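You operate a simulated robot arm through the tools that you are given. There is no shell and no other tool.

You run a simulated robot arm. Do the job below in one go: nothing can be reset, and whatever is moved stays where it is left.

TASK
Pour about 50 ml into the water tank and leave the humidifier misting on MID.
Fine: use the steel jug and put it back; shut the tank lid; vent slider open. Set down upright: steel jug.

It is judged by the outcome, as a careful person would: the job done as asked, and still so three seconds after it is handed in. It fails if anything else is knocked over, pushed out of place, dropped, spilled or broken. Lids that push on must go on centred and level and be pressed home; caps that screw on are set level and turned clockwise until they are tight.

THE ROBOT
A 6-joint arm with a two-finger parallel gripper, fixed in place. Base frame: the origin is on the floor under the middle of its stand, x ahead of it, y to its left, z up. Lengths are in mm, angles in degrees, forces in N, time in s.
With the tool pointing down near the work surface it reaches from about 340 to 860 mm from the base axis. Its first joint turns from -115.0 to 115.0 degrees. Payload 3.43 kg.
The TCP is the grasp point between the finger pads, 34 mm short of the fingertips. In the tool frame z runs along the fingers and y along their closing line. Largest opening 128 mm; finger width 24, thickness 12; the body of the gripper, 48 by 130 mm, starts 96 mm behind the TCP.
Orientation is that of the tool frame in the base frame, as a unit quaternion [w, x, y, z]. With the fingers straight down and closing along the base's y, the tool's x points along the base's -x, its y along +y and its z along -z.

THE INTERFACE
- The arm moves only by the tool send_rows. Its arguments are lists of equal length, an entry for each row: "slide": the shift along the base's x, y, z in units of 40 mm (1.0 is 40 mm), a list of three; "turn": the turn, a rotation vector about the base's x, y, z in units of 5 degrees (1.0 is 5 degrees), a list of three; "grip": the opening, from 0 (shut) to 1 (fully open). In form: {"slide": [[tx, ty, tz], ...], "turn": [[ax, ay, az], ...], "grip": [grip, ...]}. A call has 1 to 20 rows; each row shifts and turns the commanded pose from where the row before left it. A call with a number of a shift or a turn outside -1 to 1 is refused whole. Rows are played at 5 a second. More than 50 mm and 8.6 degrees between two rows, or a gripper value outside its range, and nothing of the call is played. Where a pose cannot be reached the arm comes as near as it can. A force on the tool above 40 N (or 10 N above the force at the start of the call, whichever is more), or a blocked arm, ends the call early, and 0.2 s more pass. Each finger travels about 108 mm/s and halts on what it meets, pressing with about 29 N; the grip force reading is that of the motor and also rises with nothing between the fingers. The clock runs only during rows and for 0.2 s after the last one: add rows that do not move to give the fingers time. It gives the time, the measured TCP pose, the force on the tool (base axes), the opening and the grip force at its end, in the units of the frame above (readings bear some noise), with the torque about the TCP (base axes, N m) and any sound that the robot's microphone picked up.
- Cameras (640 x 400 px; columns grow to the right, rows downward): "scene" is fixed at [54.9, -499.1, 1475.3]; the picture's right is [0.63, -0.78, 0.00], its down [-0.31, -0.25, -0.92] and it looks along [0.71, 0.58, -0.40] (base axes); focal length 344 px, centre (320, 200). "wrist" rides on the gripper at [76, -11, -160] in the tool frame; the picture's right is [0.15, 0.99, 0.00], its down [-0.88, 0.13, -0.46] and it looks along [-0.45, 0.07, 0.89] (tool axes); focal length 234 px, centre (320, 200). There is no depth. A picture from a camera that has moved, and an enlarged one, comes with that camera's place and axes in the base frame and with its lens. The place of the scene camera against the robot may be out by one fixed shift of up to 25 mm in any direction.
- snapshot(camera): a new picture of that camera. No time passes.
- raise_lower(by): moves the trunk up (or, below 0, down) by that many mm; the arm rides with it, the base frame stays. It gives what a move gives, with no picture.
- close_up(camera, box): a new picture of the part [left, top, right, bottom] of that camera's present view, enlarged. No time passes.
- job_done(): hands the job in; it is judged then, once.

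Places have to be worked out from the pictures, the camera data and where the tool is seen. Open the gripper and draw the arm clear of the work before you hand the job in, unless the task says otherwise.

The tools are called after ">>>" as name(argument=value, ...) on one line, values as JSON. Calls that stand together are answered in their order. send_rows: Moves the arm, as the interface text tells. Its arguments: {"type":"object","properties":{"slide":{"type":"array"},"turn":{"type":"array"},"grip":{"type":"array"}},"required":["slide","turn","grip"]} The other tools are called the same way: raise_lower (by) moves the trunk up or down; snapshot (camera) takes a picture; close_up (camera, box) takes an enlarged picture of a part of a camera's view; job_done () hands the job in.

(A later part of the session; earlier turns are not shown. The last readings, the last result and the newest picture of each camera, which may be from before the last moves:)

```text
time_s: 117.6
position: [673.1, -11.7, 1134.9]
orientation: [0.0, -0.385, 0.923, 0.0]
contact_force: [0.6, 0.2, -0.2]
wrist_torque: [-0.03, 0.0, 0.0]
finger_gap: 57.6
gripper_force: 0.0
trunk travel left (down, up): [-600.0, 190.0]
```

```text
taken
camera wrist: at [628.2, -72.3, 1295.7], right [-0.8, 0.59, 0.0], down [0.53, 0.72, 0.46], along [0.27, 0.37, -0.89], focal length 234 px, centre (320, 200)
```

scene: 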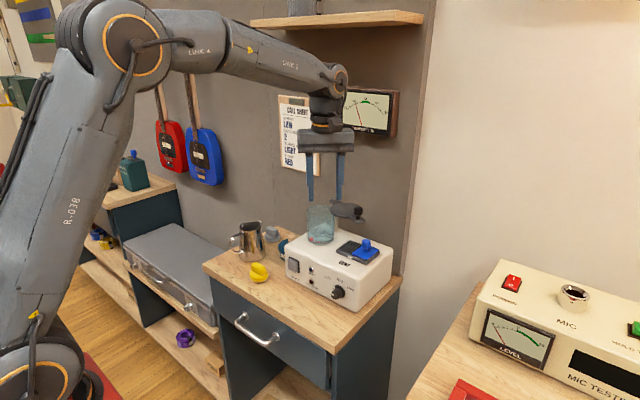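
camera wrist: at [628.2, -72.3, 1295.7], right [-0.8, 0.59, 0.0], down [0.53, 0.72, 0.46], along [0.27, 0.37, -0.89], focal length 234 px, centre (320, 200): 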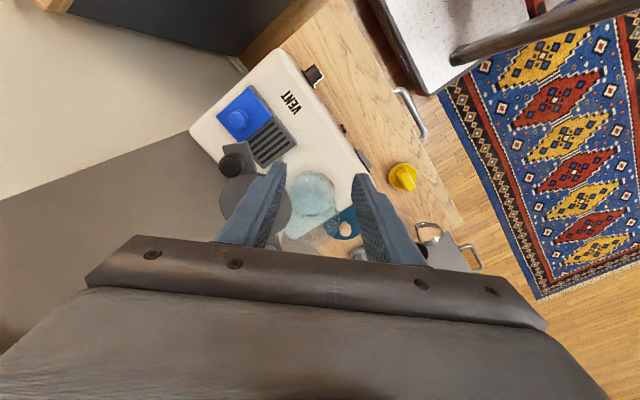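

I'll move over the lid knob with the last 15° of yaw and check alignment from the wrist camera.

>>> send_rows(slide=[[0.65, -0.385, 0], [0.65, -0.385, 0], [0.62, -0.37, -0.3], [0, 0, 0]], turn=[[0, 0, 0.98], [0, 0, 0.98], [0, 0, 0.98], [0, 0, 0]], grip=[0.45, 0.45, 0.45, 0.45])

>>> close_up(camera="wrist", box=[200, 100, 440, 260])

```text
time_s: 118.6
position: [751.3, -57.9, 1121.9]
orientation: [-0.001, -0.499, 0.866, 0.0]
contact_force: [0.7, 1.1, -0.9]
wrist_torque: [-0.01, -0.05, 0.01]
finger_gap: 57.5
gripper_force: 0.0
trunk travel left (down, up): [-600.0, 190.0]
```

```text
2.50 times, centred on (320, 180) of wrist
camera zoom: at [723.1, -127.6, 1282.7], right [-0.93, 0.37, 0.0], down [0.33, 0.83, 0.46], along [0.17, 0.42, -0.89], focal length 585 px, centre (320, 250)
```

zoom: 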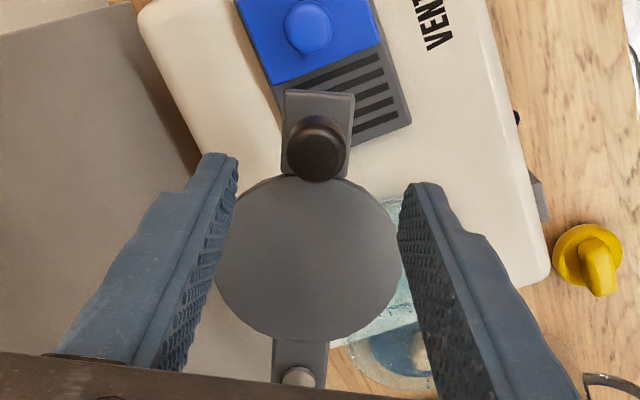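

The knob is at about (750, −61) and the lid angle about 63.7°. The refined pivot is (810, 56.5) with r≈130. I'll centre, descend, and grip the knob.

>>> send_rows(slide=[[-0.02, -0.075, 0], [0, 0, -0.6], [0, 0, -0.45], [0, 0, -0.17], [0, 0, 0], [0, 0, 0], [0, 0, 0], [0, 0, 0]], turn=[[0, 0, 0], [0, 0, 0], [0, 0, 0], [0, 0, 0], [0, 0, 0], [0, 0, 0], [0, 0, 0], [0, 0, 0]], grip=[0.45, 0.45, 0.45, 0.45, 0.35, 0.25, 0.15, 0.15])

>>> close_up(camera="wrist", box=[200, 100, 440, 260])

>>> close_up(camera="scene", box=[290, 160, 390, 260])

```text
time_s: 120.4
position: [750.3, -62.3, 1074.2]
orientation: [0.001, -0.498, 0.867, 0.001]
contact_force: [-0.4, 0.1, 0.3]
wrist_torque: [-0.09, 0.05, -0.01]
finger_gap: 23.0
gripper_force: 45.2
trunk travel left (down, up): [-600.0, 190.0]
```

```text
2.50 times, centred on (320, 180) of wrist
camera zoom: at [722.0, -131.7, 1235.2], right [-0.93, 0.37, 0.0], down [0.33, 0.83, 0.46], along [0.17, 0.42, -0.89], focal length 585 px, centre (320, 250)
```

zoom: 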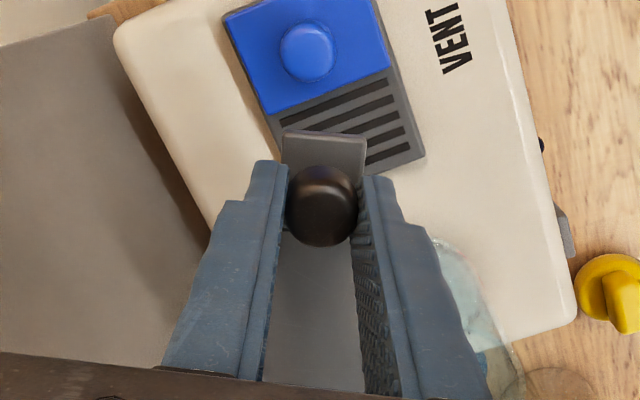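

```text
4.00 times, centred on (340, 210) of scene
camera zoom: at [54.9, -499.1, 1475.3], right [0.63, -0.78, 0.0], down [-0.31, -0.25, -0.92], along [0.71, 0.58, -0.4], focal length 1374 px, centre (240, 160)
```

zoom: 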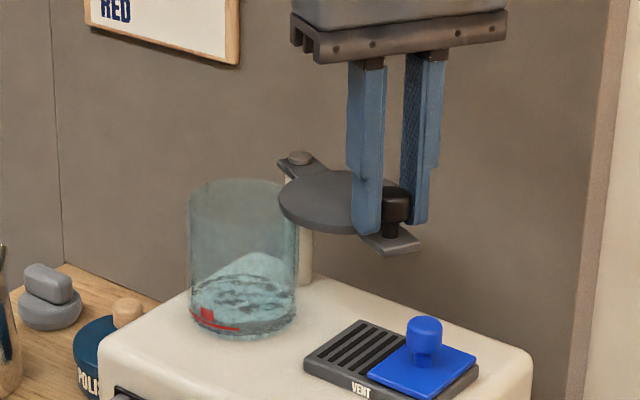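

Gripped with near-zero force. Fitting both knob positions gives pivot (815.5, 56.5) and r≈135.5. I'll swing the lid back in checked chunks along that arc.

>>> send_rows(slide=[[-0.2125, 0.1275, 0], [-0.195, 0.135, 0], [-0.1825, 0.1475, 0], [-0.1725, 0.1625, 0], [0, 0, 0]], turn=[[0, 0, -0.84], [0, 0, -0.8], [0, 0, -0.8], [0, 0, -0.8], [0, 0, 0]], grip=[0.15, 0.15, 0.15, 0.15, 0.15])

```text
time_s: 121.6
position: [717.8, -40.5, 1074.2]
orientation: [0.001, -0.37, 0.929, 0.001]
contact_force: [-6.8, -9.9, 6.4]
wrist_torque: [-0.36, 0.27, -0.23]
finger_gap: 23.1
gripper_force: 44.8
trunk travel left (down, up): [-600.0, 190.0]
```

Forces are low (about 12 N), so the arc fits well. Continuing.

>>> send_rows(slide=[[-0.165, 0.17, 0], [-0.15, 0.182, 0], [-0.137, 0.19, 0], [-0.125, 0.2, 0], [0, 0, 0]], turn=[[0, 0, -0.8], [0, 0, -0.8], [0, 0, -0.8], [0, 0, -0.8], [0, 0, 0]], grip=[0.15, 0.15, 0.15, 0.15, 0.15])

>>> close_up(camera="wrist", box=[200, 100, 440, 260])

```text
time_s: 122.8
position: [695.4, -9.8, 1075.1]
orientation: [-0.001, -0.238, 0.971, 0.0]
contact_force: [-29.1, -16.7, 4.4]
wrist_torque: [-0.5, 0.74, -0.04]
finger_gap: 23.1
gripper_force: 44.4
trunk travel left (down, up): [-600.0, 190.0]
```

```text
2.50 times, centred on (320, 180) of wrist
camera zoom: at [634.0, -53.2, 1235.3], right [-0.59, 0.81, 0.0], down [0.72, 0.52, 0.45], along [0.37, 0.27, -0.89], focal length 585 px, centre (320, 250)
```

zoom: 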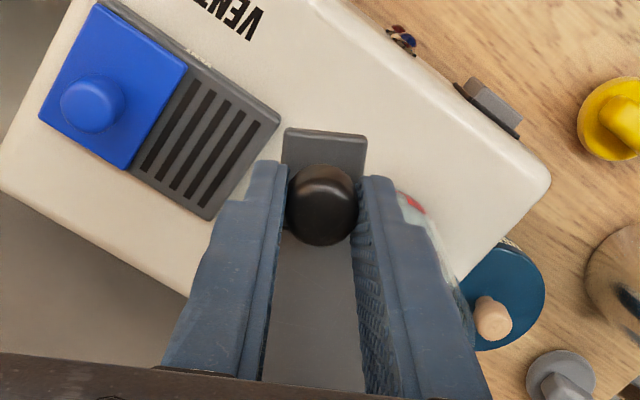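

A 33 N outward pull now. I'll correct 2 mm outward and keep going.

>>> send_rows(slide=[[-0.05, -0.025, 0], [-0.1075, 0.21, 0], [-0.0925, 0.2175, 0], [-0.0775, 0.225, 0], [0, 0, 0]], turn=[[0, 0, 0], [0, 0, -0.8], [0, 0, -0.8], [0, 0, -0.8], [0, 0, 0]], grip=[0.15, 0.15, 0.15, 0.15, 0.15])

```text
time_s: 124.0
position: [685.2, 17.0, 1073.5]
orientation: [0.001, -0.136, 0.991, 0.0]
contact_force: [-11.7, -1.6, -1.4]
wrist_torque: [-0.04, 0.49, 0.27]
finger_gap: 23.2
gripper_force: 45.1
trunk travel left (down, up): [-600.0, 190.0]
```

Low force again at about 16°. On to the closed position.

>>> send_rows(slide=[[-0.065, 0.2275, 0], [-0.05, 0.2325, 0], [-0.03, 0.235, 0], [-0.015, 0.22, 0], [0, 0, 0]], turn=[[0, 0, -0.8], [0, 0, -0.8], [0, 0, -0.8], [0, 0, -0.72], [0, 0, 0]], grip=[0.15, 0.15, 0.15, 0.15, 0.15])

>>> close_up(camera="wrist", box=[200, 100, 440, 260])

>>> close_up(camera="scene", box=[290, 180, 360, 250])

```text
time_s: 125.2
position: [679.1, 53.6, 1074.2]
orientation: [0.002, 0.0, 1.0, 0.0]
contact_force: [6.0, -1.5, -0.8]
wrist_torque: [-0.01, -0.18, -0.12]
finger_gap: 23.3
gripper_force: 44.7
trunk travel left (down, up): [-600.0, 190.0]
```

```text
2.50 times, centred on (320, 180) of wrist
camera zoom: at [602.8, 44.3, 1235.0], right [-0.15, 0.99, 0.0], down [0.88, 0.13, 0.46], along [0.45, 0.07, -0.89], focal length 585 px, centre (320, 250)
```

zoom: 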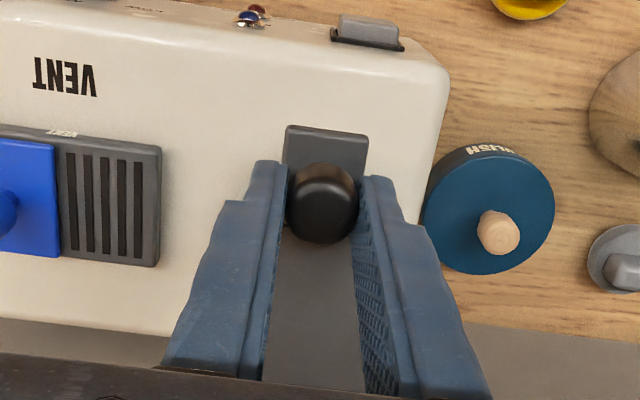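

```text
5.71 times, centred on (325, 215) of scene
camera zoom: at [54.9, -499.1, 1475.3], right [0.63, -0.78, 0.0], down [-0.31, -0.25, -0.92], along [0.71, 0.58, -0.4], focal length 1963 px, centre (291, 114)
```

zoom: 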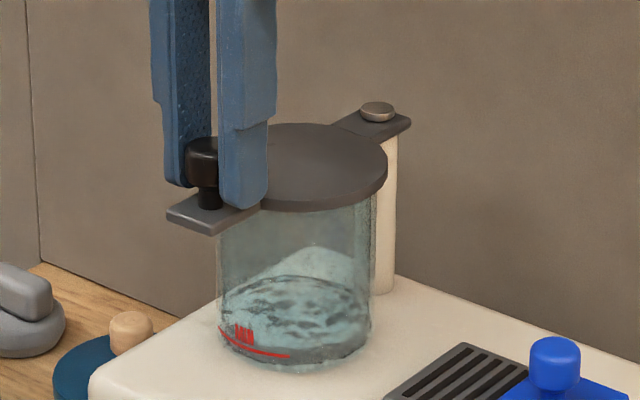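

The lid is back within about 1 mm of its original closed position (the original grip read y=54.5 with −7 N against the stop). I'll nudge +y until I feel the same stop.

>>> send_rows(slide=[[0, 0.03, 0], [0, 0.03, 0], [0, 0, 0]], turn=[[0, 0, 0], [0, 0, 0], [0, 0, 0]], grip=[0.15, 0.15, 0.15])

```text
time_s: 126.0
position: [678.6, 56.0, 1073.7]
orientation: [0.001, 0.0, 1.0, 0.0]
contact_force: [12.9, -3.7, 0.7]
wrist_torque: [-0.06, -0.88, -0.08]
finger_gap: 23.0
gripper_force: 44.9
trunk travel left (down, up): [-600.0, 190.0]
```

Still mild. One more 1 mm nudge will tell whether there's a hard stop.

>>> send_rows(slide=[[0.02, 0.025, 0], [0, 0, 0]], turn=[[0, 0, 0], [0, 0, 0]], grip=[0.15, 0.15])

>>> close_up(camera="wrist", box=[200, 100, 440, 260])

```text
time_s: 126.6
position: [678.1, 55.1, 1075.3]
orientation: [0.0, 0.0, 1.0, 0.0]
contact_force: [9.9, -8.8, 3.8]
wrist_torque: [-0.14, -0.27, -0.03]
finger_gap: 23.2
gripper_force: 44.9
trunk travel left (down, up): [-600.0, 190.0]
```

```text
2.50 times, centred on (320, 180) of wrist
camera zoom: at [603.2, 45.6, 1235.2], right [-0.15, 0.99, 0.0], down [0.88, 0.13, 0.46], along [0.45, 0.07, -0.89], focal length 585 px, centre (320, 250)
```

zoom: 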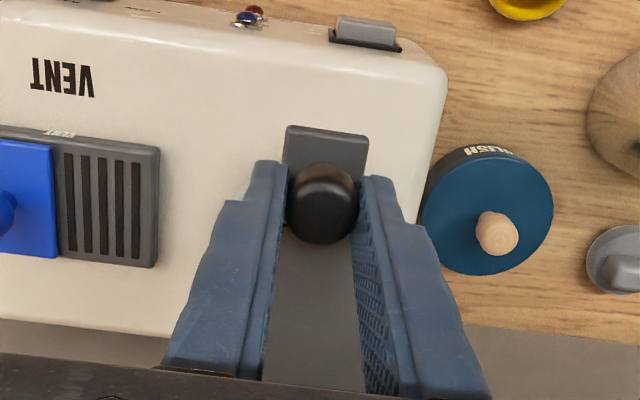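

Fy rose to −9 N with no further motion, so the lid is against its closed stop. I'll release the knob and rise.

>>> send_rows(slide=[[0, 0, 0], [0, 0, 0], [0, 0, 0.6], [0, 0, 0.8], [-0.5, 0, 0.4], [-0.9, 0, 0], [-0.9, 0, 0], [0, 0, 0]], turn=[[0, 0, 0], [0, 0, 0], [0, 0, 0], [0, 0, 0], [0, 0, 0], [0, 0, 0], [0, 0, 0], [0, 0, 0]], grip=[0.3, 0.45, 0.45, 0.45, 0.45, 0.45, 0.45, 0.45])

>>> close_up(camera="scene", box=[260, 180, 410, 310])

>>> snapshot(camera="wrist")

>>> close_up(camera="wrist", box=[220, 80, 400, 250])

```text
time_s: 128.4
position: [584.9, 57.0, 1146.5]
orientation: [0.0, -0.001, 1.0, 0.0]
contact_force: [0.8, -0.6, -0.7]
wrist_torque: [0.04, 0.0, -0.02]
finger_gap: 57.5
gripper_force: 0.0
trunk travel left (down, up): [-600.0, 190.0]
```

```text
3.08 times, centred on (335, 245) of scene
camera zoom: at [54.9, -499.1, 1475.3], right [0.63, -0.78, 0.0], down [-0.31, -0.25, -0.92], along [0.71, 0.58, -0.4], focal length 1057 px, centre (274, 62)
```

zoom: 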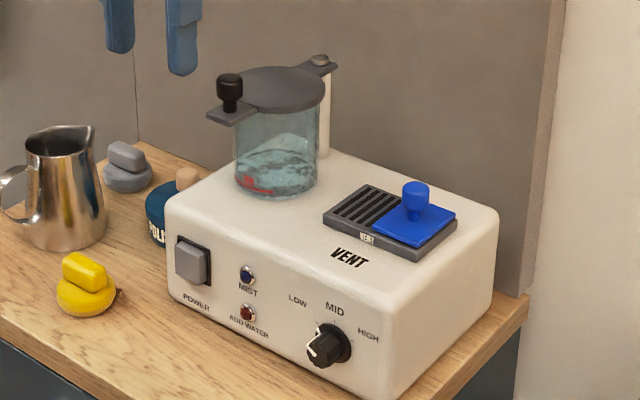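

```text
taken
camera wrist: at [509.2, 46.6, 1307.0], right [-0.15, 0.99, 0.0], down [0.88, 0.13, 0.46], along [0.45, 0.07, -0.89], focal length 234 px, centre (320, 200)
```

wrist: 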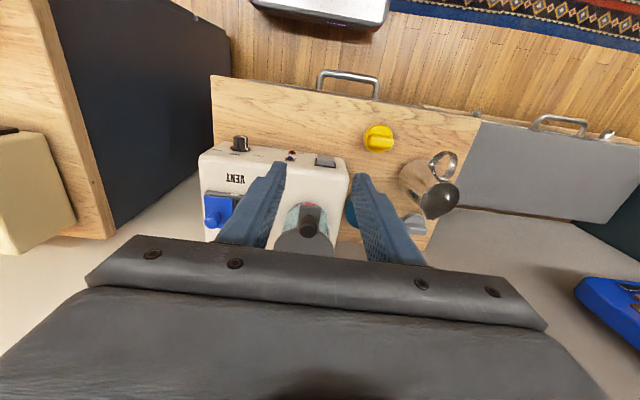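

```text
2.35 times, centred on (310, 165) of wrist
camera zoom: at [509.2, 46.6, 1307.0], right [-0.15, 0.99, 0.0], down [0.88, 0.13, 0.46], along [0.45, 0.07, -0.89], focal length 551 px, centre (344, 282)
```

zoom: 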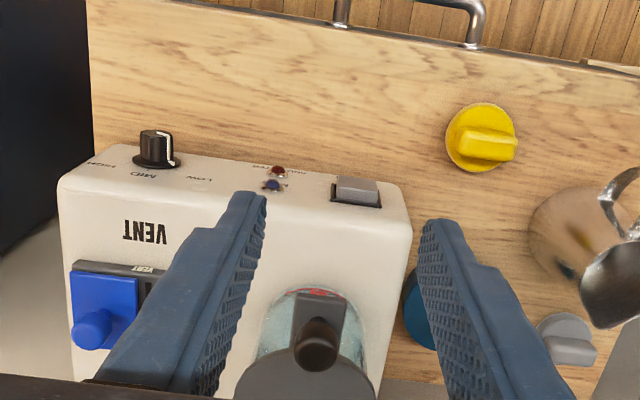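

The lid is shut, the vent is open, and water stands above MIN. Next is the control knob. From three views it sits at y≈−82.5, z≈878, with its face at x≈624 and skirt at 645, pointing to LOW; MID is about 58° clockwise. I'll stage in front of it with the tool leaned −30° about x and the fingers part open.

>>> send_rows(slide=[[-0.1, -0.8, 0], [-0.1, -0.82, 0], [-0.05, -0.82, 0], [0, -0.82, 0], [0, 0, -0.8], [0, 0, -0.9], [0, 0, -0.9], [0, 0, -0.9], [0, 0, -0.9], [0, 0, -0.9], [0, 0, -0.5], [0, 0, 0]], turn=[[0, 0, 0], [0, 0, 0], [0, 0, 0], [0, 0, 0], [-1, 0, 0], [-1, 0, 0], [-1, 0, 0], [-1, 0, 0], [-1, 0, 0], [-1, 0, 0], [0, 0, 0], [0, 0, 0]], grip=[0.4, 0.4, 0.4, 0.4, 0.4, 0.4, 0.4, 0.4, 0.4, 0.4, 0.4, 0.4])

>>> snapshot(camera="wrist")

>>> close_up(camera="scene", box=[270, 200, 410, 320])

```text
time_s: 131.0
position: [576.6, -74.4, 915.2]
orientation: [0.0, -0.001, 0.966, -0.258]
contact_force: [0.8, 0.2, 0.1]
wrist_torque: [-0.01, 0.01, 0.02]
finger_gap: 51.3
gripper_force: 0.2
trunk travel left (down, up): [-600.0, 190.0]
```

```text
taken
camera wrist: at [501.4, -2.7, 1059.5], right [-0.15, 0.86, -0.5], down [0.88, 0.34, 0.33], along [0.45, -0.39, -0.8], focal length 234 px, centre (320, 200)
```

wrist: 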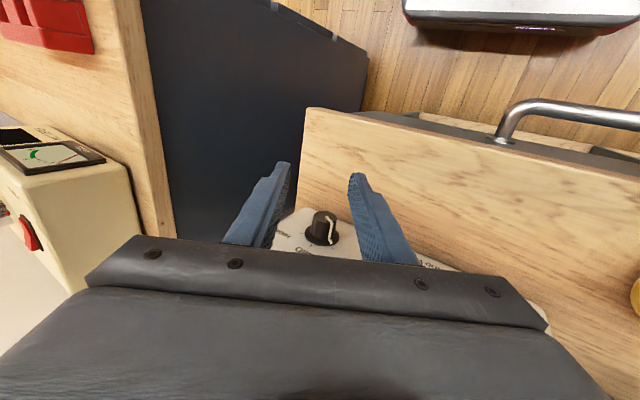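

```text
3.33 times, centred on (340, 260) of scene
camera zoom: at [54.9, -499.1, 1475.3], right [0.63, -0.78, 0.0], down [-0.31, -0.25, -0.92], along [0.71, 0.58, -0.4], focal length 1145 px, centre (253, 0)
```

zoom: 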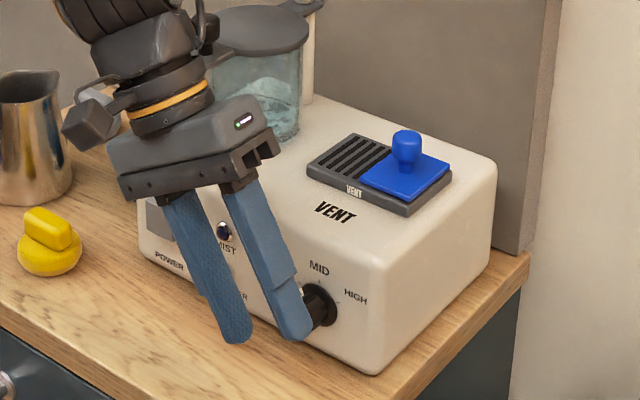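

The knob appears centred between the fingers. I'll zoom to get an exact fix on it from this camera.

>>> close_up(camera="wrist", box=[240, 150, 420, 270])

```text
3.33 times, centred on (330, 210) of wrist
camera zoom: at [501.4, -2.7, 1059.5], right [-0.15, 0.86, -0.5], down [0.88, 0.34, 0.33], along [0.45, -0.39, -0.8], focal length 781 px, centre (287, 167)
```

zoom: 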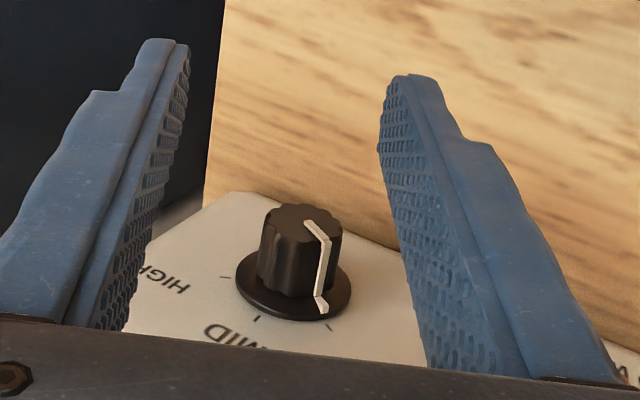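

Now the knob axis is at y≈−83, z≈876, face x≈622, and the pointer is at LOW. I'll descend to level, then slide +x so the fingers straddle the knob body without touching the skirt.

>>> send_rows(slide=[[0, -0.015, -0.33], [0, -0.015, -0.32], [0.3, 0, 0], [0.4, 0, 0], [0.3, 0, 0], [0.18, 0, 0], [0, 0, 0]], turn=[[0, 0, 0], [0, 0, 0], [0, 0, 0], [0, 0, 0], [0, 0, 0], [0, 0, 0], [0, 0, 0]], grip=[0.4, 0.4, 0.4, 0.4, 0.4, 0.4, 0.4])

>>> close_up(camera="wrist", box=[240, 150, 420, 270])

>>> close_up(camera="scene", box=[300, 240, 400, 320])

```text
time_s: 132.6
position: [622.8, -75.6, 887.7]
orientation: [0.0, 0.0, 0.966, -0.259]
contact_force: [0.3, 0.2, 0.4]
wrist_torque: [0.02, -0.02, 0.0]
finger_gap: 51.5
gripper_force: 0.0
trunk travel left (down, up): [-600.0, 190.0]
```

```text
3.33 times, centred on (330, 210) of wrist
camera zoom: at [547.7, -3.9, 1032.6], right [-0.15, 0.86, -0.49], down [0.88, 0.34, 0.33], along [0.45, -0.39, -0.8], focal length 781 px, centre (287, 167)
```

zoom: 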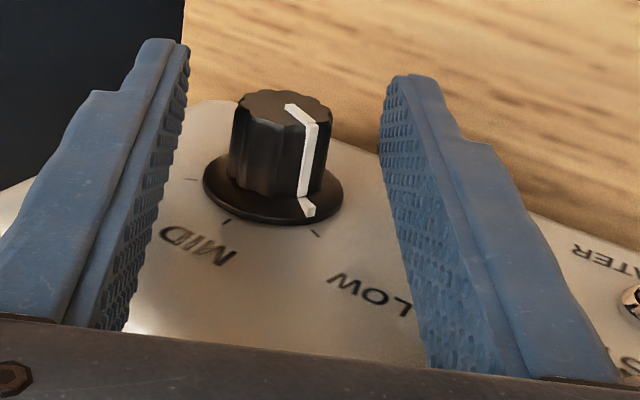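

```text
5.00 times, centred on (350, 280) of scene
camera zoom: at [54.9, -499.1, 1475.3], right [0.63, -0.78, 0.0], down [-0.31, -0.25, -0.92], along [0.71, 0.58, -0.4], focal length 1718 px, centre (170, -200)
```

zoom: 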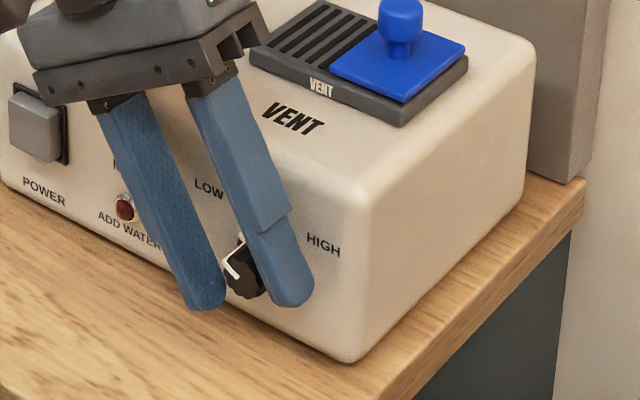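

The knob is well centred between the fingers and the skirt is clear. Closing on it.

>>> send_rows(slide=[[0, 0, 0], [0, 0, 0], [0, 0, 0], [0, 0, 0]], turn=[[0, 0, 0], [0, 0, 0], [0, 0, 0], [0, 0, 0]], grip=[0.3, 0.22, 0.12, 0.1])

>>> close_up(camera="wrist", box=[240, 150, 420, 270])

```text
time_s: 133.6
position: [623.1, -76.8, 887.8]
orientation: [0.001, 0.0, 0.966, -0.259]
contact_force: [1.0, -3.5, 2.9]
wrist_torque: [-0.06, 0.09, -0.13]
finger_gap: 24.9
gripper_force: 45.1
trunk travel left (down, up): [-600.0, 190.0]
```

```text
3.33 times, centred on (330, 210) of wrist
camera zoom: at [547.7, -4.3, 1032.8], right [-0.15, 0.86, -0.49], down [0.88, 0.34, 0.33], along [0.45, -0.39, -0.8], focal length 781 px, centre (287, 167)
```

zoom: 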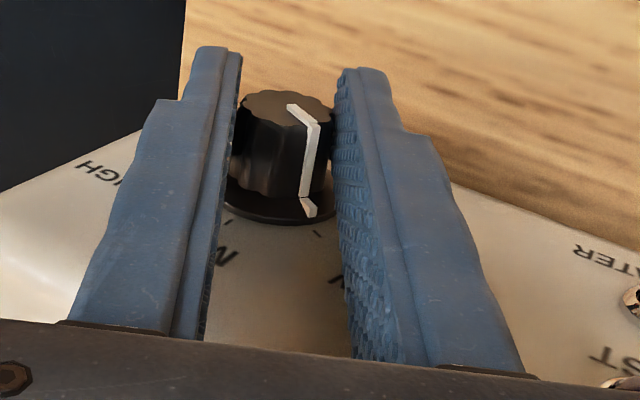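

The knob is held (24.9 mm). I'll turn it 30° clockwise (+x rotation) about the knob axis, then check the pointer.

>>> send_rows(slide=[[0, -0.026, 0.013], [0, -0.027, 0.011], [0, -0.027, 0.009], [0, -0.028, 0.006], [0, -0.028, 0.004], [0, -0.028, 0.001], [0, 0, 0]], turn=[[1, 0, 0], [1, 0, 0], [1, 0, 0], [1, 0, 0], [1, 0, 0], [1, 0, 0], [0, 0, 0]], grip=[0.1, 0.1, 0.1, 0.1, 0.1, 0.1, 0.1])

>>> close_up(camera="wrist", box=[240, 150, 420, 270])

>>> close_up(camera="scene", box=[310, 250, 380, 310])

```text
time_s: 135.4
position: [623.4, -84.8, 890.5]
orientation: [0.0, -0.002, 1.0, -0.002]
contact_force: [-3.3, -27.0, 0.2]
wrist_torque: [-0.47, 0.03, -0.18]
finger_gap: 25.0
gripper_force: 44.9
trunk travel left (down, up): [-600.0, 190.0]
stopped in row 7: the force on the tool passed its limit at 41 N (the readings are from after the stop); the commanded pose is now the measured one
```

```text
3.33 times, centred on (330, 210) of wrist
camera zoom: at [547.4, -94.6, 1051.0], right [-0.15, 0.99, 0.0], down [0.88, 0.13, 0.46], along [0.45, 0.07, -0.89], focal length 781 px, centre (287, 167)
```

zoom: 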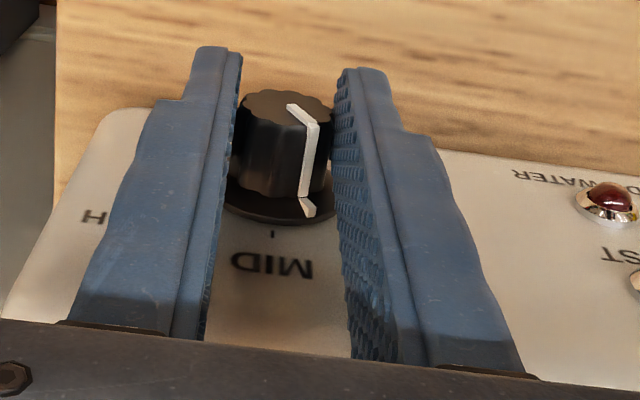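

```text
6.67 times, centred on (345, 280) of scene
camera zoom: at [54.9, -499.1, 1475.3], right [0.63, -0.78, 0.0], down [-0.31, -0.25, -0.92], along [0.71, 0.58, -0.4], focal length 2290 px, centre (153, -333)
```

zoom: 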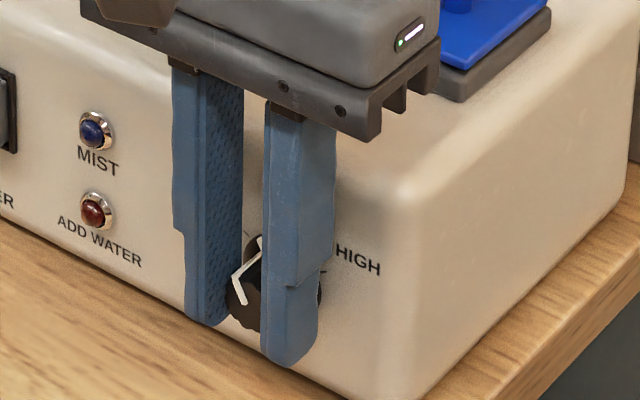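

The knob turned 30° with the tool. The 27 N side load shows the axis is nearer (y −86, z 871), so I'll shift −1.5 mm and turn the remaining ~27° about that centre.

>>> send_rows(slide=[[0, -0.038, 0], [0, -0.041, -0.002], [0, -0.041, -0.006], [0, -0.04, -0.009], [0, 0, 0]], turn=[[0, 0, 0], [1, 0, 0], [1, 0, 0], [1, 0, 0], [0, 0, 0]], grip=[0.1, 0.1, 0.1, 0.1, 0.1])

>>> close_up(camera="wrist", box=[240, 150, 420, 270])

```text
time_s: 136.6
position: [622.8, -90.3, 890.6]
orientation: [0.002, -0.002, 0.991, 0.131]
contact_force: [-4.8, -20.8, 1.8]
wrist_torque: [-0.38, 0.44, -0.08]
finger_gap: 24.7
gripper_force: 44.4
trunk travel left (down, up): [-600.0, 190.0]
```

```text
3.33 times, centred on (330, 210) of wrist
camera zoom: at [547.4, -140.7, 1041.9], right [-0.15, 0.96, 0.26], down [0.88, 0.01, 0.48], along [0.45, 0.3, -0.84], focal length 781 px, centre (287, 167)
```

zoom: 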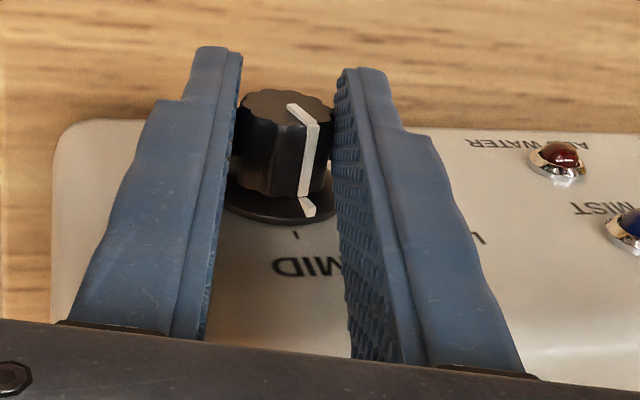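

The MID tick is moving toward the pointer mark: it's about 18 px short of where LOW was when aligned, so about 11–12° more. I'll relieve the −21 N side load by 1 mm and turn 12°.

>>> send_rows(slide=[[0, -0.025, -0.005], [0, -0.04, -0.012], [0, -0.038, -0.016], [0, -0.016, -0.008], [0, 0, 0]], turn=[[0, 0, 0], [1, 0, 0], [1, 0, 0], [0.4, 0, 0], [0, 0, 0]], grip=[0.1, 0.1, 0.1, 0.1, 0.1])

>>> close_up(camera="wrist", box=[240, 150, 420, 270])

>>> close_up(camera="scene", box=[310, 250, 380, 310])

```text
time_s: 137.8
position: [623.4, -93.5, 887.5]
orientation: [0.001, -0.001, 0.972, 0.234]
contact_force: [-0.6, -6.3, 5.6]
wrist_torque: [-0.04, 0.17, 0.1]
finger_gap: 24.7
gripper_force: 44.6
trunk travel left (down, up): [-600.0, 190.0]
```

```text
3.33 times, centred on (330, 210) of wrist
camera zoom: at [547.5, -174.7, 1026.3], right [-0.15, 0.88, 0.45], down [0.88, -0.09, 0.47], along [0.45, 0.46, -0.76], focal length 781 px, centre (287, 167)
```

zoom: 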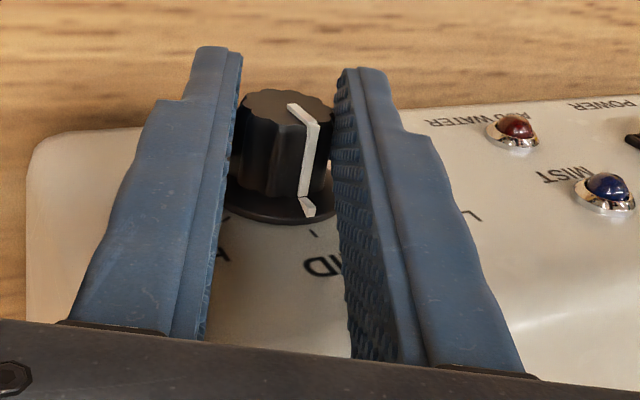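

```text
6.67 times, centred on (345, 280) of scene
camera zoom: at [54.9, -499.1, 1475.3], right [0.63, -0.78, 0.0], down [-0.31, -0.25, -0.92], along [0.71, 0.58, -0.4], focal length 2290 px, centre (153, -333)
```

zoom: 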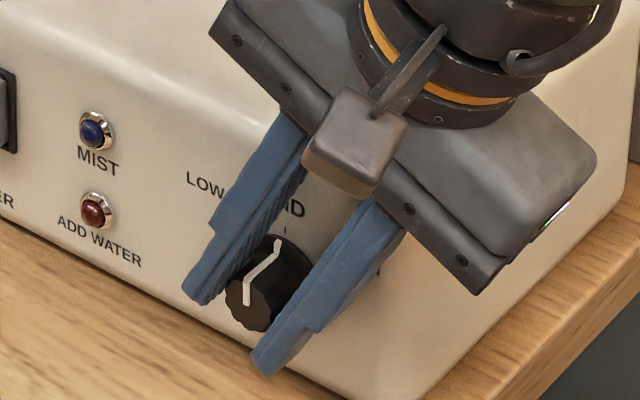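

The pointer now points straight up at MID and the MID tick sits exactly where LOW sat when aligned. I'll release and withdraw straight back in −x.

>>> send_rows(slide=[[0, 0, 0], [0, 0, 0], [0, 0, 0], [-0.4, 0, 0], [-0.6, 0, 0], [-0.6, 0, 0.2], [0, 0, 0.5], [0, 0, 0.8], [0, 0, 0]], turn=[[0, 0, 0], [0, 0, 0], [0, 0, 0], [0, 0, 0], [0, 0, 0], [0, 0, 0], [-0.8, 0, 0], [-0.8, 0, 0], [0, 0, 0]], grip=[0.25, 0.38, 0.4, 0.4, 0.4, 0.4, 0.4, 0.4, 0.4])

>>> close_up(camera="scene", box=[320, 260, 370, 310])

>>> close_up(camera="scene", box=[260, 180, 410, 310])

```text
time_s: 139.8
position: [558.7, -93.8, 948.4]
orientation: [0.002, -0.001, 0.987, 0.163]
contact_force: [-0.5, 0.1, 0.1]
wrist_torque: [0.02, 0.07, -0.01]
finger_gap: 51.1
gripper_force: 0.1
trunk travel left (down, up): [-600.0, 190.0]
```

```text
8.00 times, centred on (345, 285) of scene
camera zoom: at [54.9, -499.1, 1475.3], right [0.63, -0.78, 0.0], down [-0.31, -0.25, -0.92], along [0.71, 0.58, -0.4], focal length 2748 px, centre (120, -480)
```

zoom: 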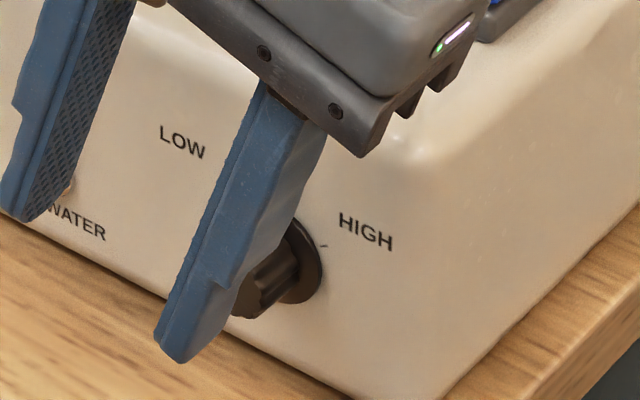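

```text
3.08 times, centred on (335, 245) of scene
camera zoom: at [54.9, -499.1, 1475.3], right [0.63, -0.78, 0.0], down [-0.31, -0.25, -0.92], along [0.71, 0.58, -0.4], focal length 1057 px, centre (274, 62)
```

zoom: 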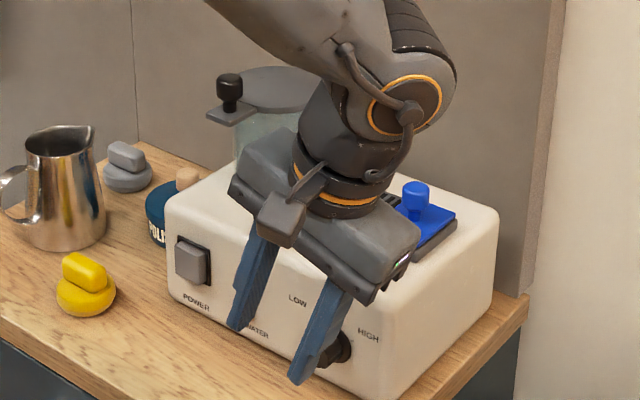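

The fingers hide the knob from the scene camera right now; I'll verify it once clear. I'll level the tool, close the fingers and move in front of the power button at about (636, 76, 887).

>>> send_rows(slide=[[0, 0.45, 0.35], [0, 0.45, 0.35], [0, 0.45, 0.35], [0, 0.45, 0.35], [0.13, 0.82, 0], [0.13, 0.82, 0], [0.13, 0.82, 0], [0, 0, 0]], turn=[[-0.94, 0, 0], [-0.94, 0, 0], [-0.94, 0, 0], [-0.94, 0, 0], [0, 0, 0], [0, 0, 0], [0, 0, 0], [0, 0, 0]], grip=[0.4, 0.3, 0.2, 0.1, 0, 0, 0, 0])

>>> close_up(camera="scene", box=[320, 260, 370, 310])

>>> close_up(camera="wrist", box=[200, 100, 440, 260])

```text
time_s: 141.6
position: [574.4, 76.4, 1003.2]
orientation: [0.002, -0.002, 1.0, 0.001]
contact_force: [0.4, 0.0, -1.0]
wrist_torque: [0.0, 0.01, -0.01]
finger_gap: 0.0
gripper_force: 28.5
trunk travel left (down, up): [-600.0, 190.0]
```

```text
8.00 times, centred on (345, 285) of scene
camera zoom: at [54.9, -499.1, 1475.3], right [0.63, -0.78, 0.0], down [-0.31, -0.25, -0.92], along [0.71, 0.58, -0.4], focal length 2748 px, centre (120, -480)
```

zoom: 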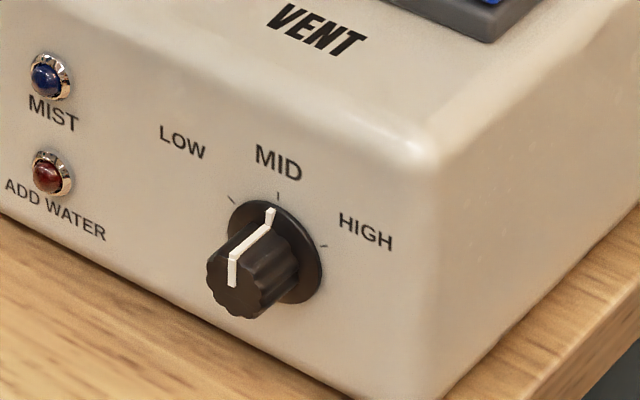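

```text
2.50 times, centred on (320, 180) of wrist
camera zoom: at [498.0, 65.6, 1164.0], right [-0.15, 0.99, 0.0], down [0.88, 0.13, 0.46], along [0.45, 0.07, -0.89], focal length 585 px, centre (320, 250)
```

zoom: 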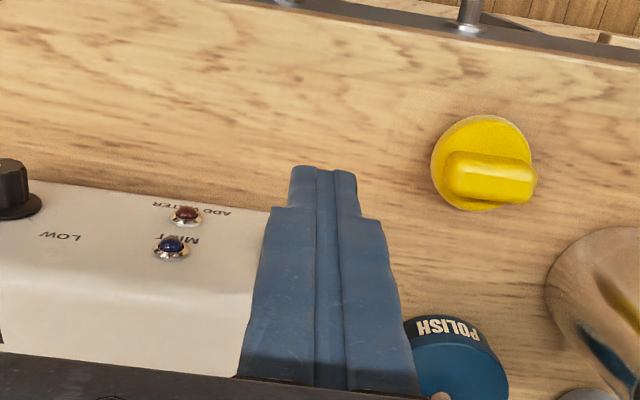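

The knob clearly points at MID. Now I'll lower the closed fingers in front of the power button and approach slowly in +x.

>>> send_rows(slide=[[0, 0, -0.8], [0, 0, -0.8], [0, 0, -0.6], [0, 0, -0.2], [0.4, 0, 0], [0.4, 0, 0], [0.1, 0, 0], [0, 0, 0]], turn=[[0, 0, 0], [0, 0, 0], [0, 0, 0], [0, 0, 0], [0, 0, 0], [0, 0, 0], [0, 0, 0], [0, 0, 0]], grip=[0, 0, 0, 0, 0, 0, 0, 0])

>>> close_up(camera="scene", box=[270, 230, 340, 290])

>>> close_up(camera="wrist", box=[200, 100, 440, 260])

```text
time_s: 143.4
position: [611.4, 75.4, 908.8]
orientation: [0.001, -0.001, 1.0, 0.001]
contact_force: [0.3, 1.1, -0.5]
wrist_torque: [0.0, -0.03, -0.01]
finger_gap: 0.0
gripper_force: 28.6
trunk travel left (down, up): [-600.0, 190.0]
```

```text
6.67 times, centred on (305, 260) of scene
camera zoom: at [54.9, -499.1, 1475.3], right [0.63, -0.78, 0.0], down [-0.31, -0.25, -0.92], along [0.71, 0.58, -0.4], focal length 2290 px, centre (420, -200)
```

zoom: 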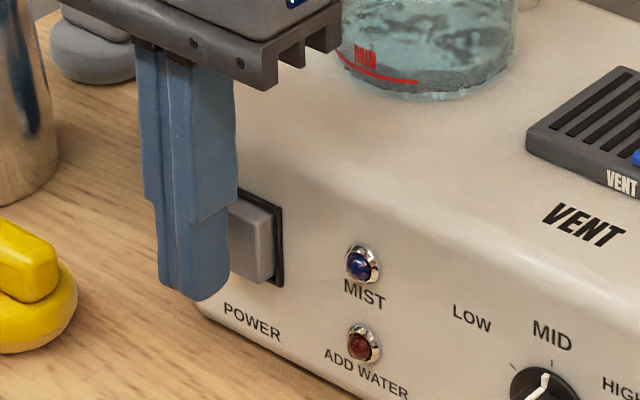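

```text
2.50 times, centred on (320, 180) of wrist
camera zoom: at [535.9, 64.9, 1069.0], right [-0.15, 0.99, 0.0], down [0.88, 0.13, 0.46], along [0.45, 0.07, -0.89], focal length 585 px, centre (320, 250)
```

zoom: 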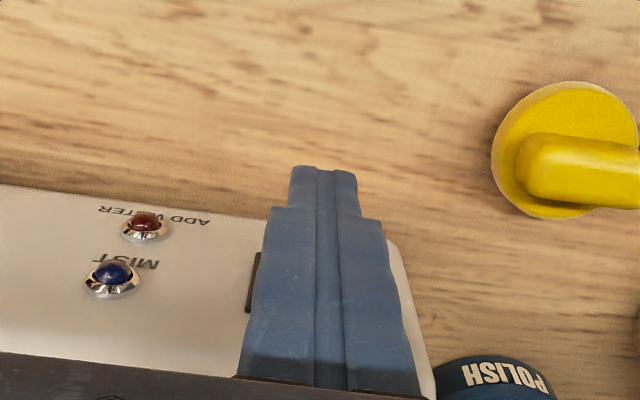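

The fingers are lined up with the button. I'll advance to just before contact and then press in 1 mm steps, watching force, sound and the LEDs.

>>> send_rows(slide=[[0.12, 0, 0], [0.1, 0, 0], [0.025, 0, 0], [0.025, 0, 0], [0.025, 0, 0], [0, 0, 0]], turn=[[0, 0, 0], [0, 0, 0], [0, 0, 0], [0, 0, 0], [0, 0, 0], [0, 0, 0]], grip=[0, 0, 0, 0, 0, 0])

>>> close_up(camera="scene", box=[270, 230, 340, 290])

```text
time_s: 143.9
position: [612.5, 74.9, 907.8]
orientation: [-0.004, -0.001, 1.0, 0.001]
contact_force: [-26.7, -1.3, 13.2]
wrist_torque: [-0.03, -3.95, -0.48]
finger_gap: 0.2
gripper_force: 29.3
trunk travel left (down, up): [-600.0, 190.0]
stopped in row 2: the force on the tool passed its limit at 48 N (the readings are from after the stop); the commanded pose is now the measured one
```

```text
6.67 times, centred on (305, 260) of scene
camera zoom: at [54.9, -499.1, 1475.3], right [0.63, -0.78, 0.0], down [-0.31, -0.25, -0.92], along [0.71, 0.58, -0.4], focal length 2290 px, centre (420, -200)
```

zoom: 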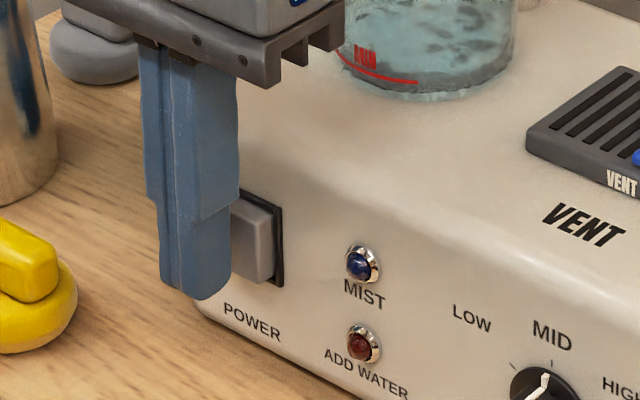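

The contact is about 148 mm above the TCP, so the wrist body is touching the lid tab, not the button. I'll back off and tilt the tool 35° so the fingertips lead and the body stays well clear of the lid.

>>> send_rows(slide=[[-0.4, 0, 0], [-0.5, 0, 0], [0, 0, 0], [0, 0, 0], [0, 0, 0], [0, 0, 0], [0, 0, 0], [0, 0, 0], [0, 0, 0], [0, 0, 0]], turn=[[0, 0, 0], [0, 0, 0], [0, -1, 0], [0, -1, 0], [0, -1, 0], [0, -1, 0], [0, -1, 0], [0, -1, 0], [0, -1, 0], [0, 0, 0]], grip=[0, 0, 0, 0, 0, 0, 0, 0, 0, 0])

>>> snapshot(camera="scene")

>>> close_up(camera="scene", box=[260, 180, 410, 310])

>>> snapshot(camera="wrist")

```text
time_s: 146.1
position: [578.0, 69.0, 907.1]
orientation: [0.258, 0.003, 0.966, -0.013]
contact_force: [0.4, 0.4, -0.5]
wrist_torque: [-0.04, -0.03, 0.0]
finger_gap: 0.3
gripper_force: 28.9
out of reach, approached as far as the arm can: row 9
trunk travel left (down, up): [-600.0, 190.0]
```

```text
taken
```

scene: 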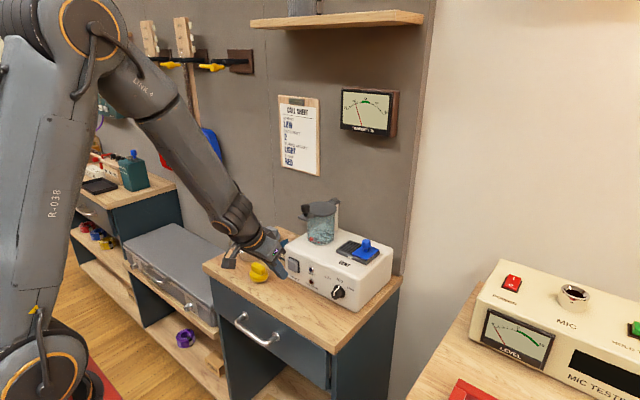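

```text
3.08 times, centred on (335, 245) of scene
camera zoom: at [54.9, -499.1, 1475.3], right [0.63, -0.78, 0.0], down [-0.31, -0.25, -0.92], along [0.71, 0.58, -0.4], focal length 1057 px, centre (274, 62)
```

zoom: 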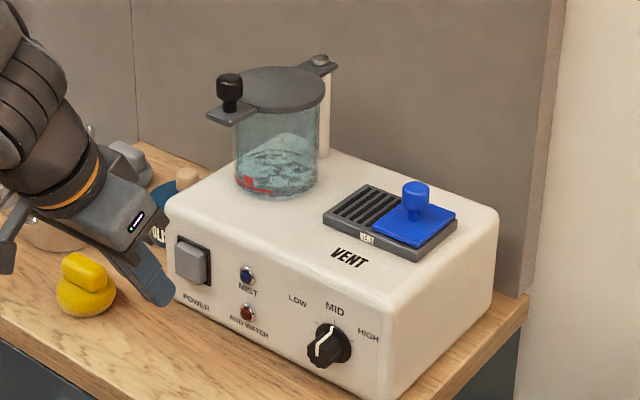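

```text
taken
camera wrist: at [433.2, 62.9, 1007.8], right [-0.12, 0.99, -0.1], down [0.54, 0.14, 0.83], along [0.84, 0.04, -0.55], focal length 234 px, centre (320, 200)
```

wrist: 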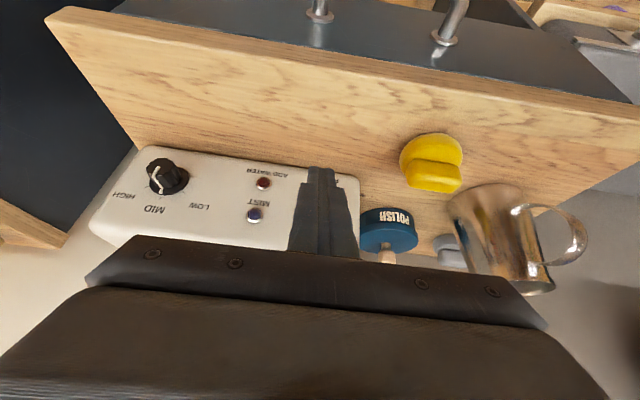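

The lid, tank, knob and slider are all still right. The 35° tilt is at the arm's limit, so I'll ease back to 30° and move forward a little, which is comfortably reachable.

>>> send_rows(slide=[[0.1, 0, 0], [0.15, 0, 0.05], [0, 0, 0]], turn=[[0, 0.6, 0], [0, 0.6, 0], [0, 0, 0]], grip=[0, 0, 0])

>>> close_up(camera="scene", box=[260, 220, 340, 290])

>>> close_up(camera="wrist", box=[220, 120, 420, 270])

```text
time_s: 146.9
position: [583.5, 63.5, 907.7]
orientation: [0.241, 0.005, 0.97, -0.023]
contact_force: [-0.2, 0.1, 1.0]
wrist_torque: [0.0, 0.02, 0.0]
finger_gap: 0.1
gripper_force: 28.2
out of reach, approached as far as the arm can: row 2
trunk travel left (down, up): [-600.0, 190.0]
```

```text
5.71 times, centred on (300, 255) of scene
camera zoom: at [54.9, -499.1, 1475.3], right [0.63, -0.78, 0.0], down [-0.31, -0.25, -0.92], along [0.71, 0.58, -0.4], focal length 1963 px, centre (434, -114)
```

zoom: 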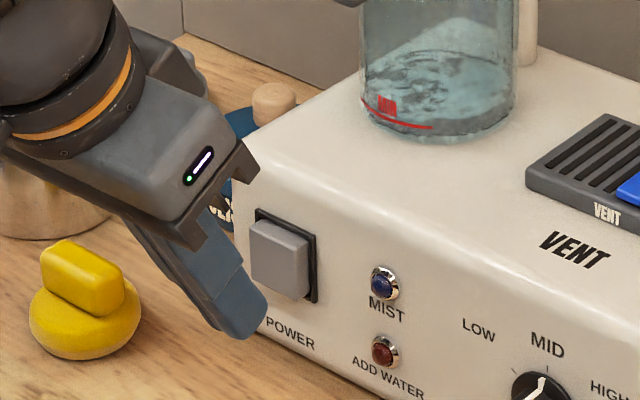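

```text
2.67 times, centred on (320, 195) of wrist
camera zoom: at [442.5, 61.2, 1014.6], right [-0.11, 0.99, -0.11], down [0.57, 0.15, 0.81], along [0.82, 0.03, -0.58], focal length 624 px, centre (320, 213)
```

zoom: 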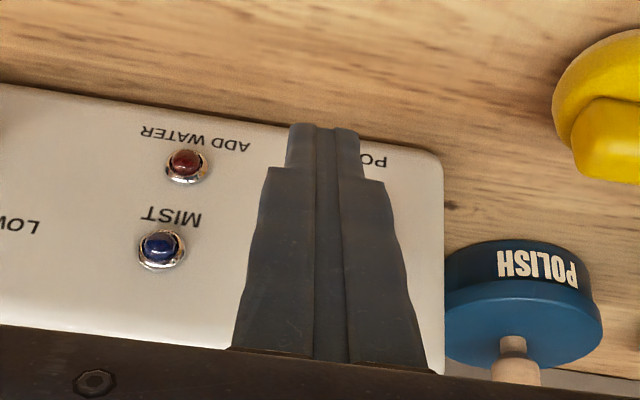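

The arm is limited here because the forearm is too steep, and the TCP drifts in y when asked for more. I'll straighten the tool and go up, then lower the trunk so the forearm is flatter before tilting again.

>>> send_rows(slide=[[-0.1, 0, 0.3], [-0.1, 0, 0.5], [0, 0, 0.8], [0, 0, 0.8], [0, 0, 0.8], [0, 0, 0.8], [0, 0, 0.8], [0, 0, 0]], turn=[[0, 0.9, 0], [0, 0.9, 0], [0, 0.9, 0], [0, 0.9, 0], [0, 0.9, 0], [0, 0.9, 0], [0, 0.4, 0], [0, 0, 0]], grip=[0, 0, 0, 0, 0, 0, 0, 0])

>>> snapshot(camera="scene")

```text
time_s: 148.7
position: [576.2, 64.3, 1098.2]
orientation: [-0.009, -0.001, 1.0, -0.024]
contact_force: [-0.9, 0.4, -0.4]
wrist_torque: [-0.01, 0.01, 0.01]
finger_gap: 0.1
gripper_force: 29.4
trunk travel left (down, up): [-600.0, 190.0]
```

```text
taken
```

scene: 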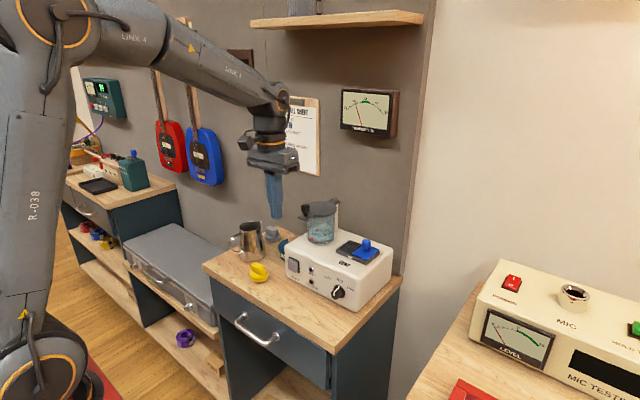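

Recovered cleanly. I'll true the orientation and rise a little, then lower the trunk 220 mm.

>>> send_rows(slide=[[-0.1, 0.15, 0.6], [-0.1, 0.13, 0.6], [0, 0, 0]], turn=[[0.28, -0.1, 0], [0.27, -0.1, 0], [0, 0, 0]], grip=[0, 0, 0])

>>> raise_lower(by=-220)

>>> snapshot(camera="scene")

```text
time_s: 149.5
position: [567.2, 75.5, 1148.0]
orientation: [-0.001, -0.002, 1.0, 0.001]
contact_force: [0.5, 0.3, 0.3]
wrist_torque: [0.03, -0.01, -0.01]
finger_gap: 0.2
gripper_force: 28.5
trunk travel left (down, up): [-600.0, 190.0]
```

```text
time_s: 151.8
position: [569.1, 75.1, 926.9]
orientation: [-0.002, -0.001, 1.0, 0.001]
contact_force: [0.5, 0.6, -0.2]
wrist_torque: [0.0, 0.02, -0.03]
finger_gap: 0.4
gripper_force: 28.8
trunk travel left (down, up): [-380.0, 410.0]
```

```text
taken
```

scene: 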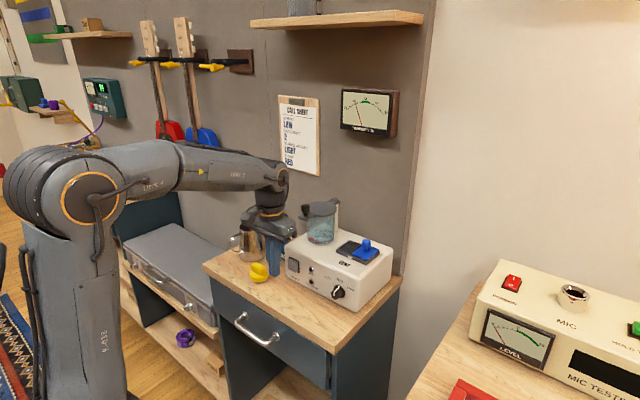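

The forearm is now nearly level. I'll tilt the tool 35° forward at this spot and check that it's reached.

>>> send_rows(slide=[[0, 0, 0], [0, 0, 0], [0, 0, 0], [0, 0, 0], [0, 0, 0], [0, 0, 0], [0, 0, 0], [0, 0, 0]], turn=[[0, -1, 0], [0, -1, 0], [0, -1, 0], [0, -1, 0], [0, -1, 0], [0, -1, 0], [0, -1, 0], [0, 0, 0]], grip=[0, 0, 0, 0, 0, 0, 0, 0])

>>> close_up(camera="scene", box=[240, 200, 360, 300])

>>> close_up(camera="wrist", box=[220, 120, 420, 270])

```text
time_s: 153.7
position: [567.9, 76.1, 927.0]
orientation: [0.301, -0.002, 0.954, 0.001]
contact_force: [-0.6, 0.1, 0.1]
wrist_torque: [-0.02, 0.02, 0.0]
finger_gap: 0.1
gripper_force: 29.1
trunk travel left (down, up): [-380.0, 410.0]
```

```text
4.00 times, centred on (300, 250) of scene
camera zoom: at [54.9, -499.1, 1475.3], right [0.63, -0.78, 0.0], down [-0.31, -0.25, -0.92], along [0.71, 0.58, -0.4], focal length 1374 px, centre (400, 0)
```

zoom: 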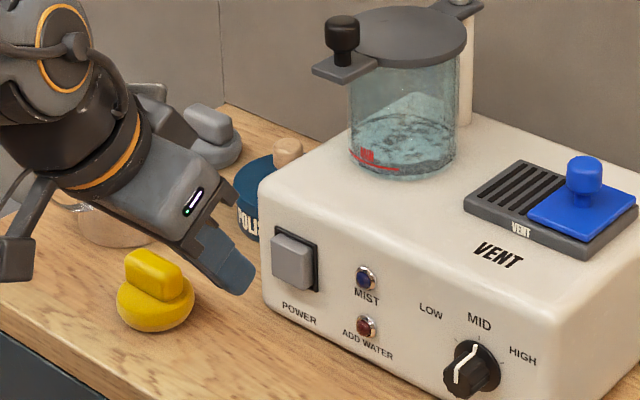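

```text
2.67 times, centred on (320, 195) of wrist
camera zoom: at [415.3, 64.6, 1014.8], right [-0.12, 0.99, -0.08], down [0.46, 0.13, 0.88], along [0.88, 0.07, -0.47], focal length 624 px, centre (320, 213)
```

zoom: 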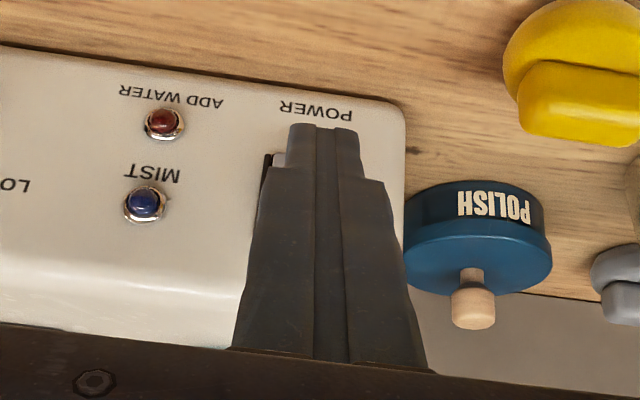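

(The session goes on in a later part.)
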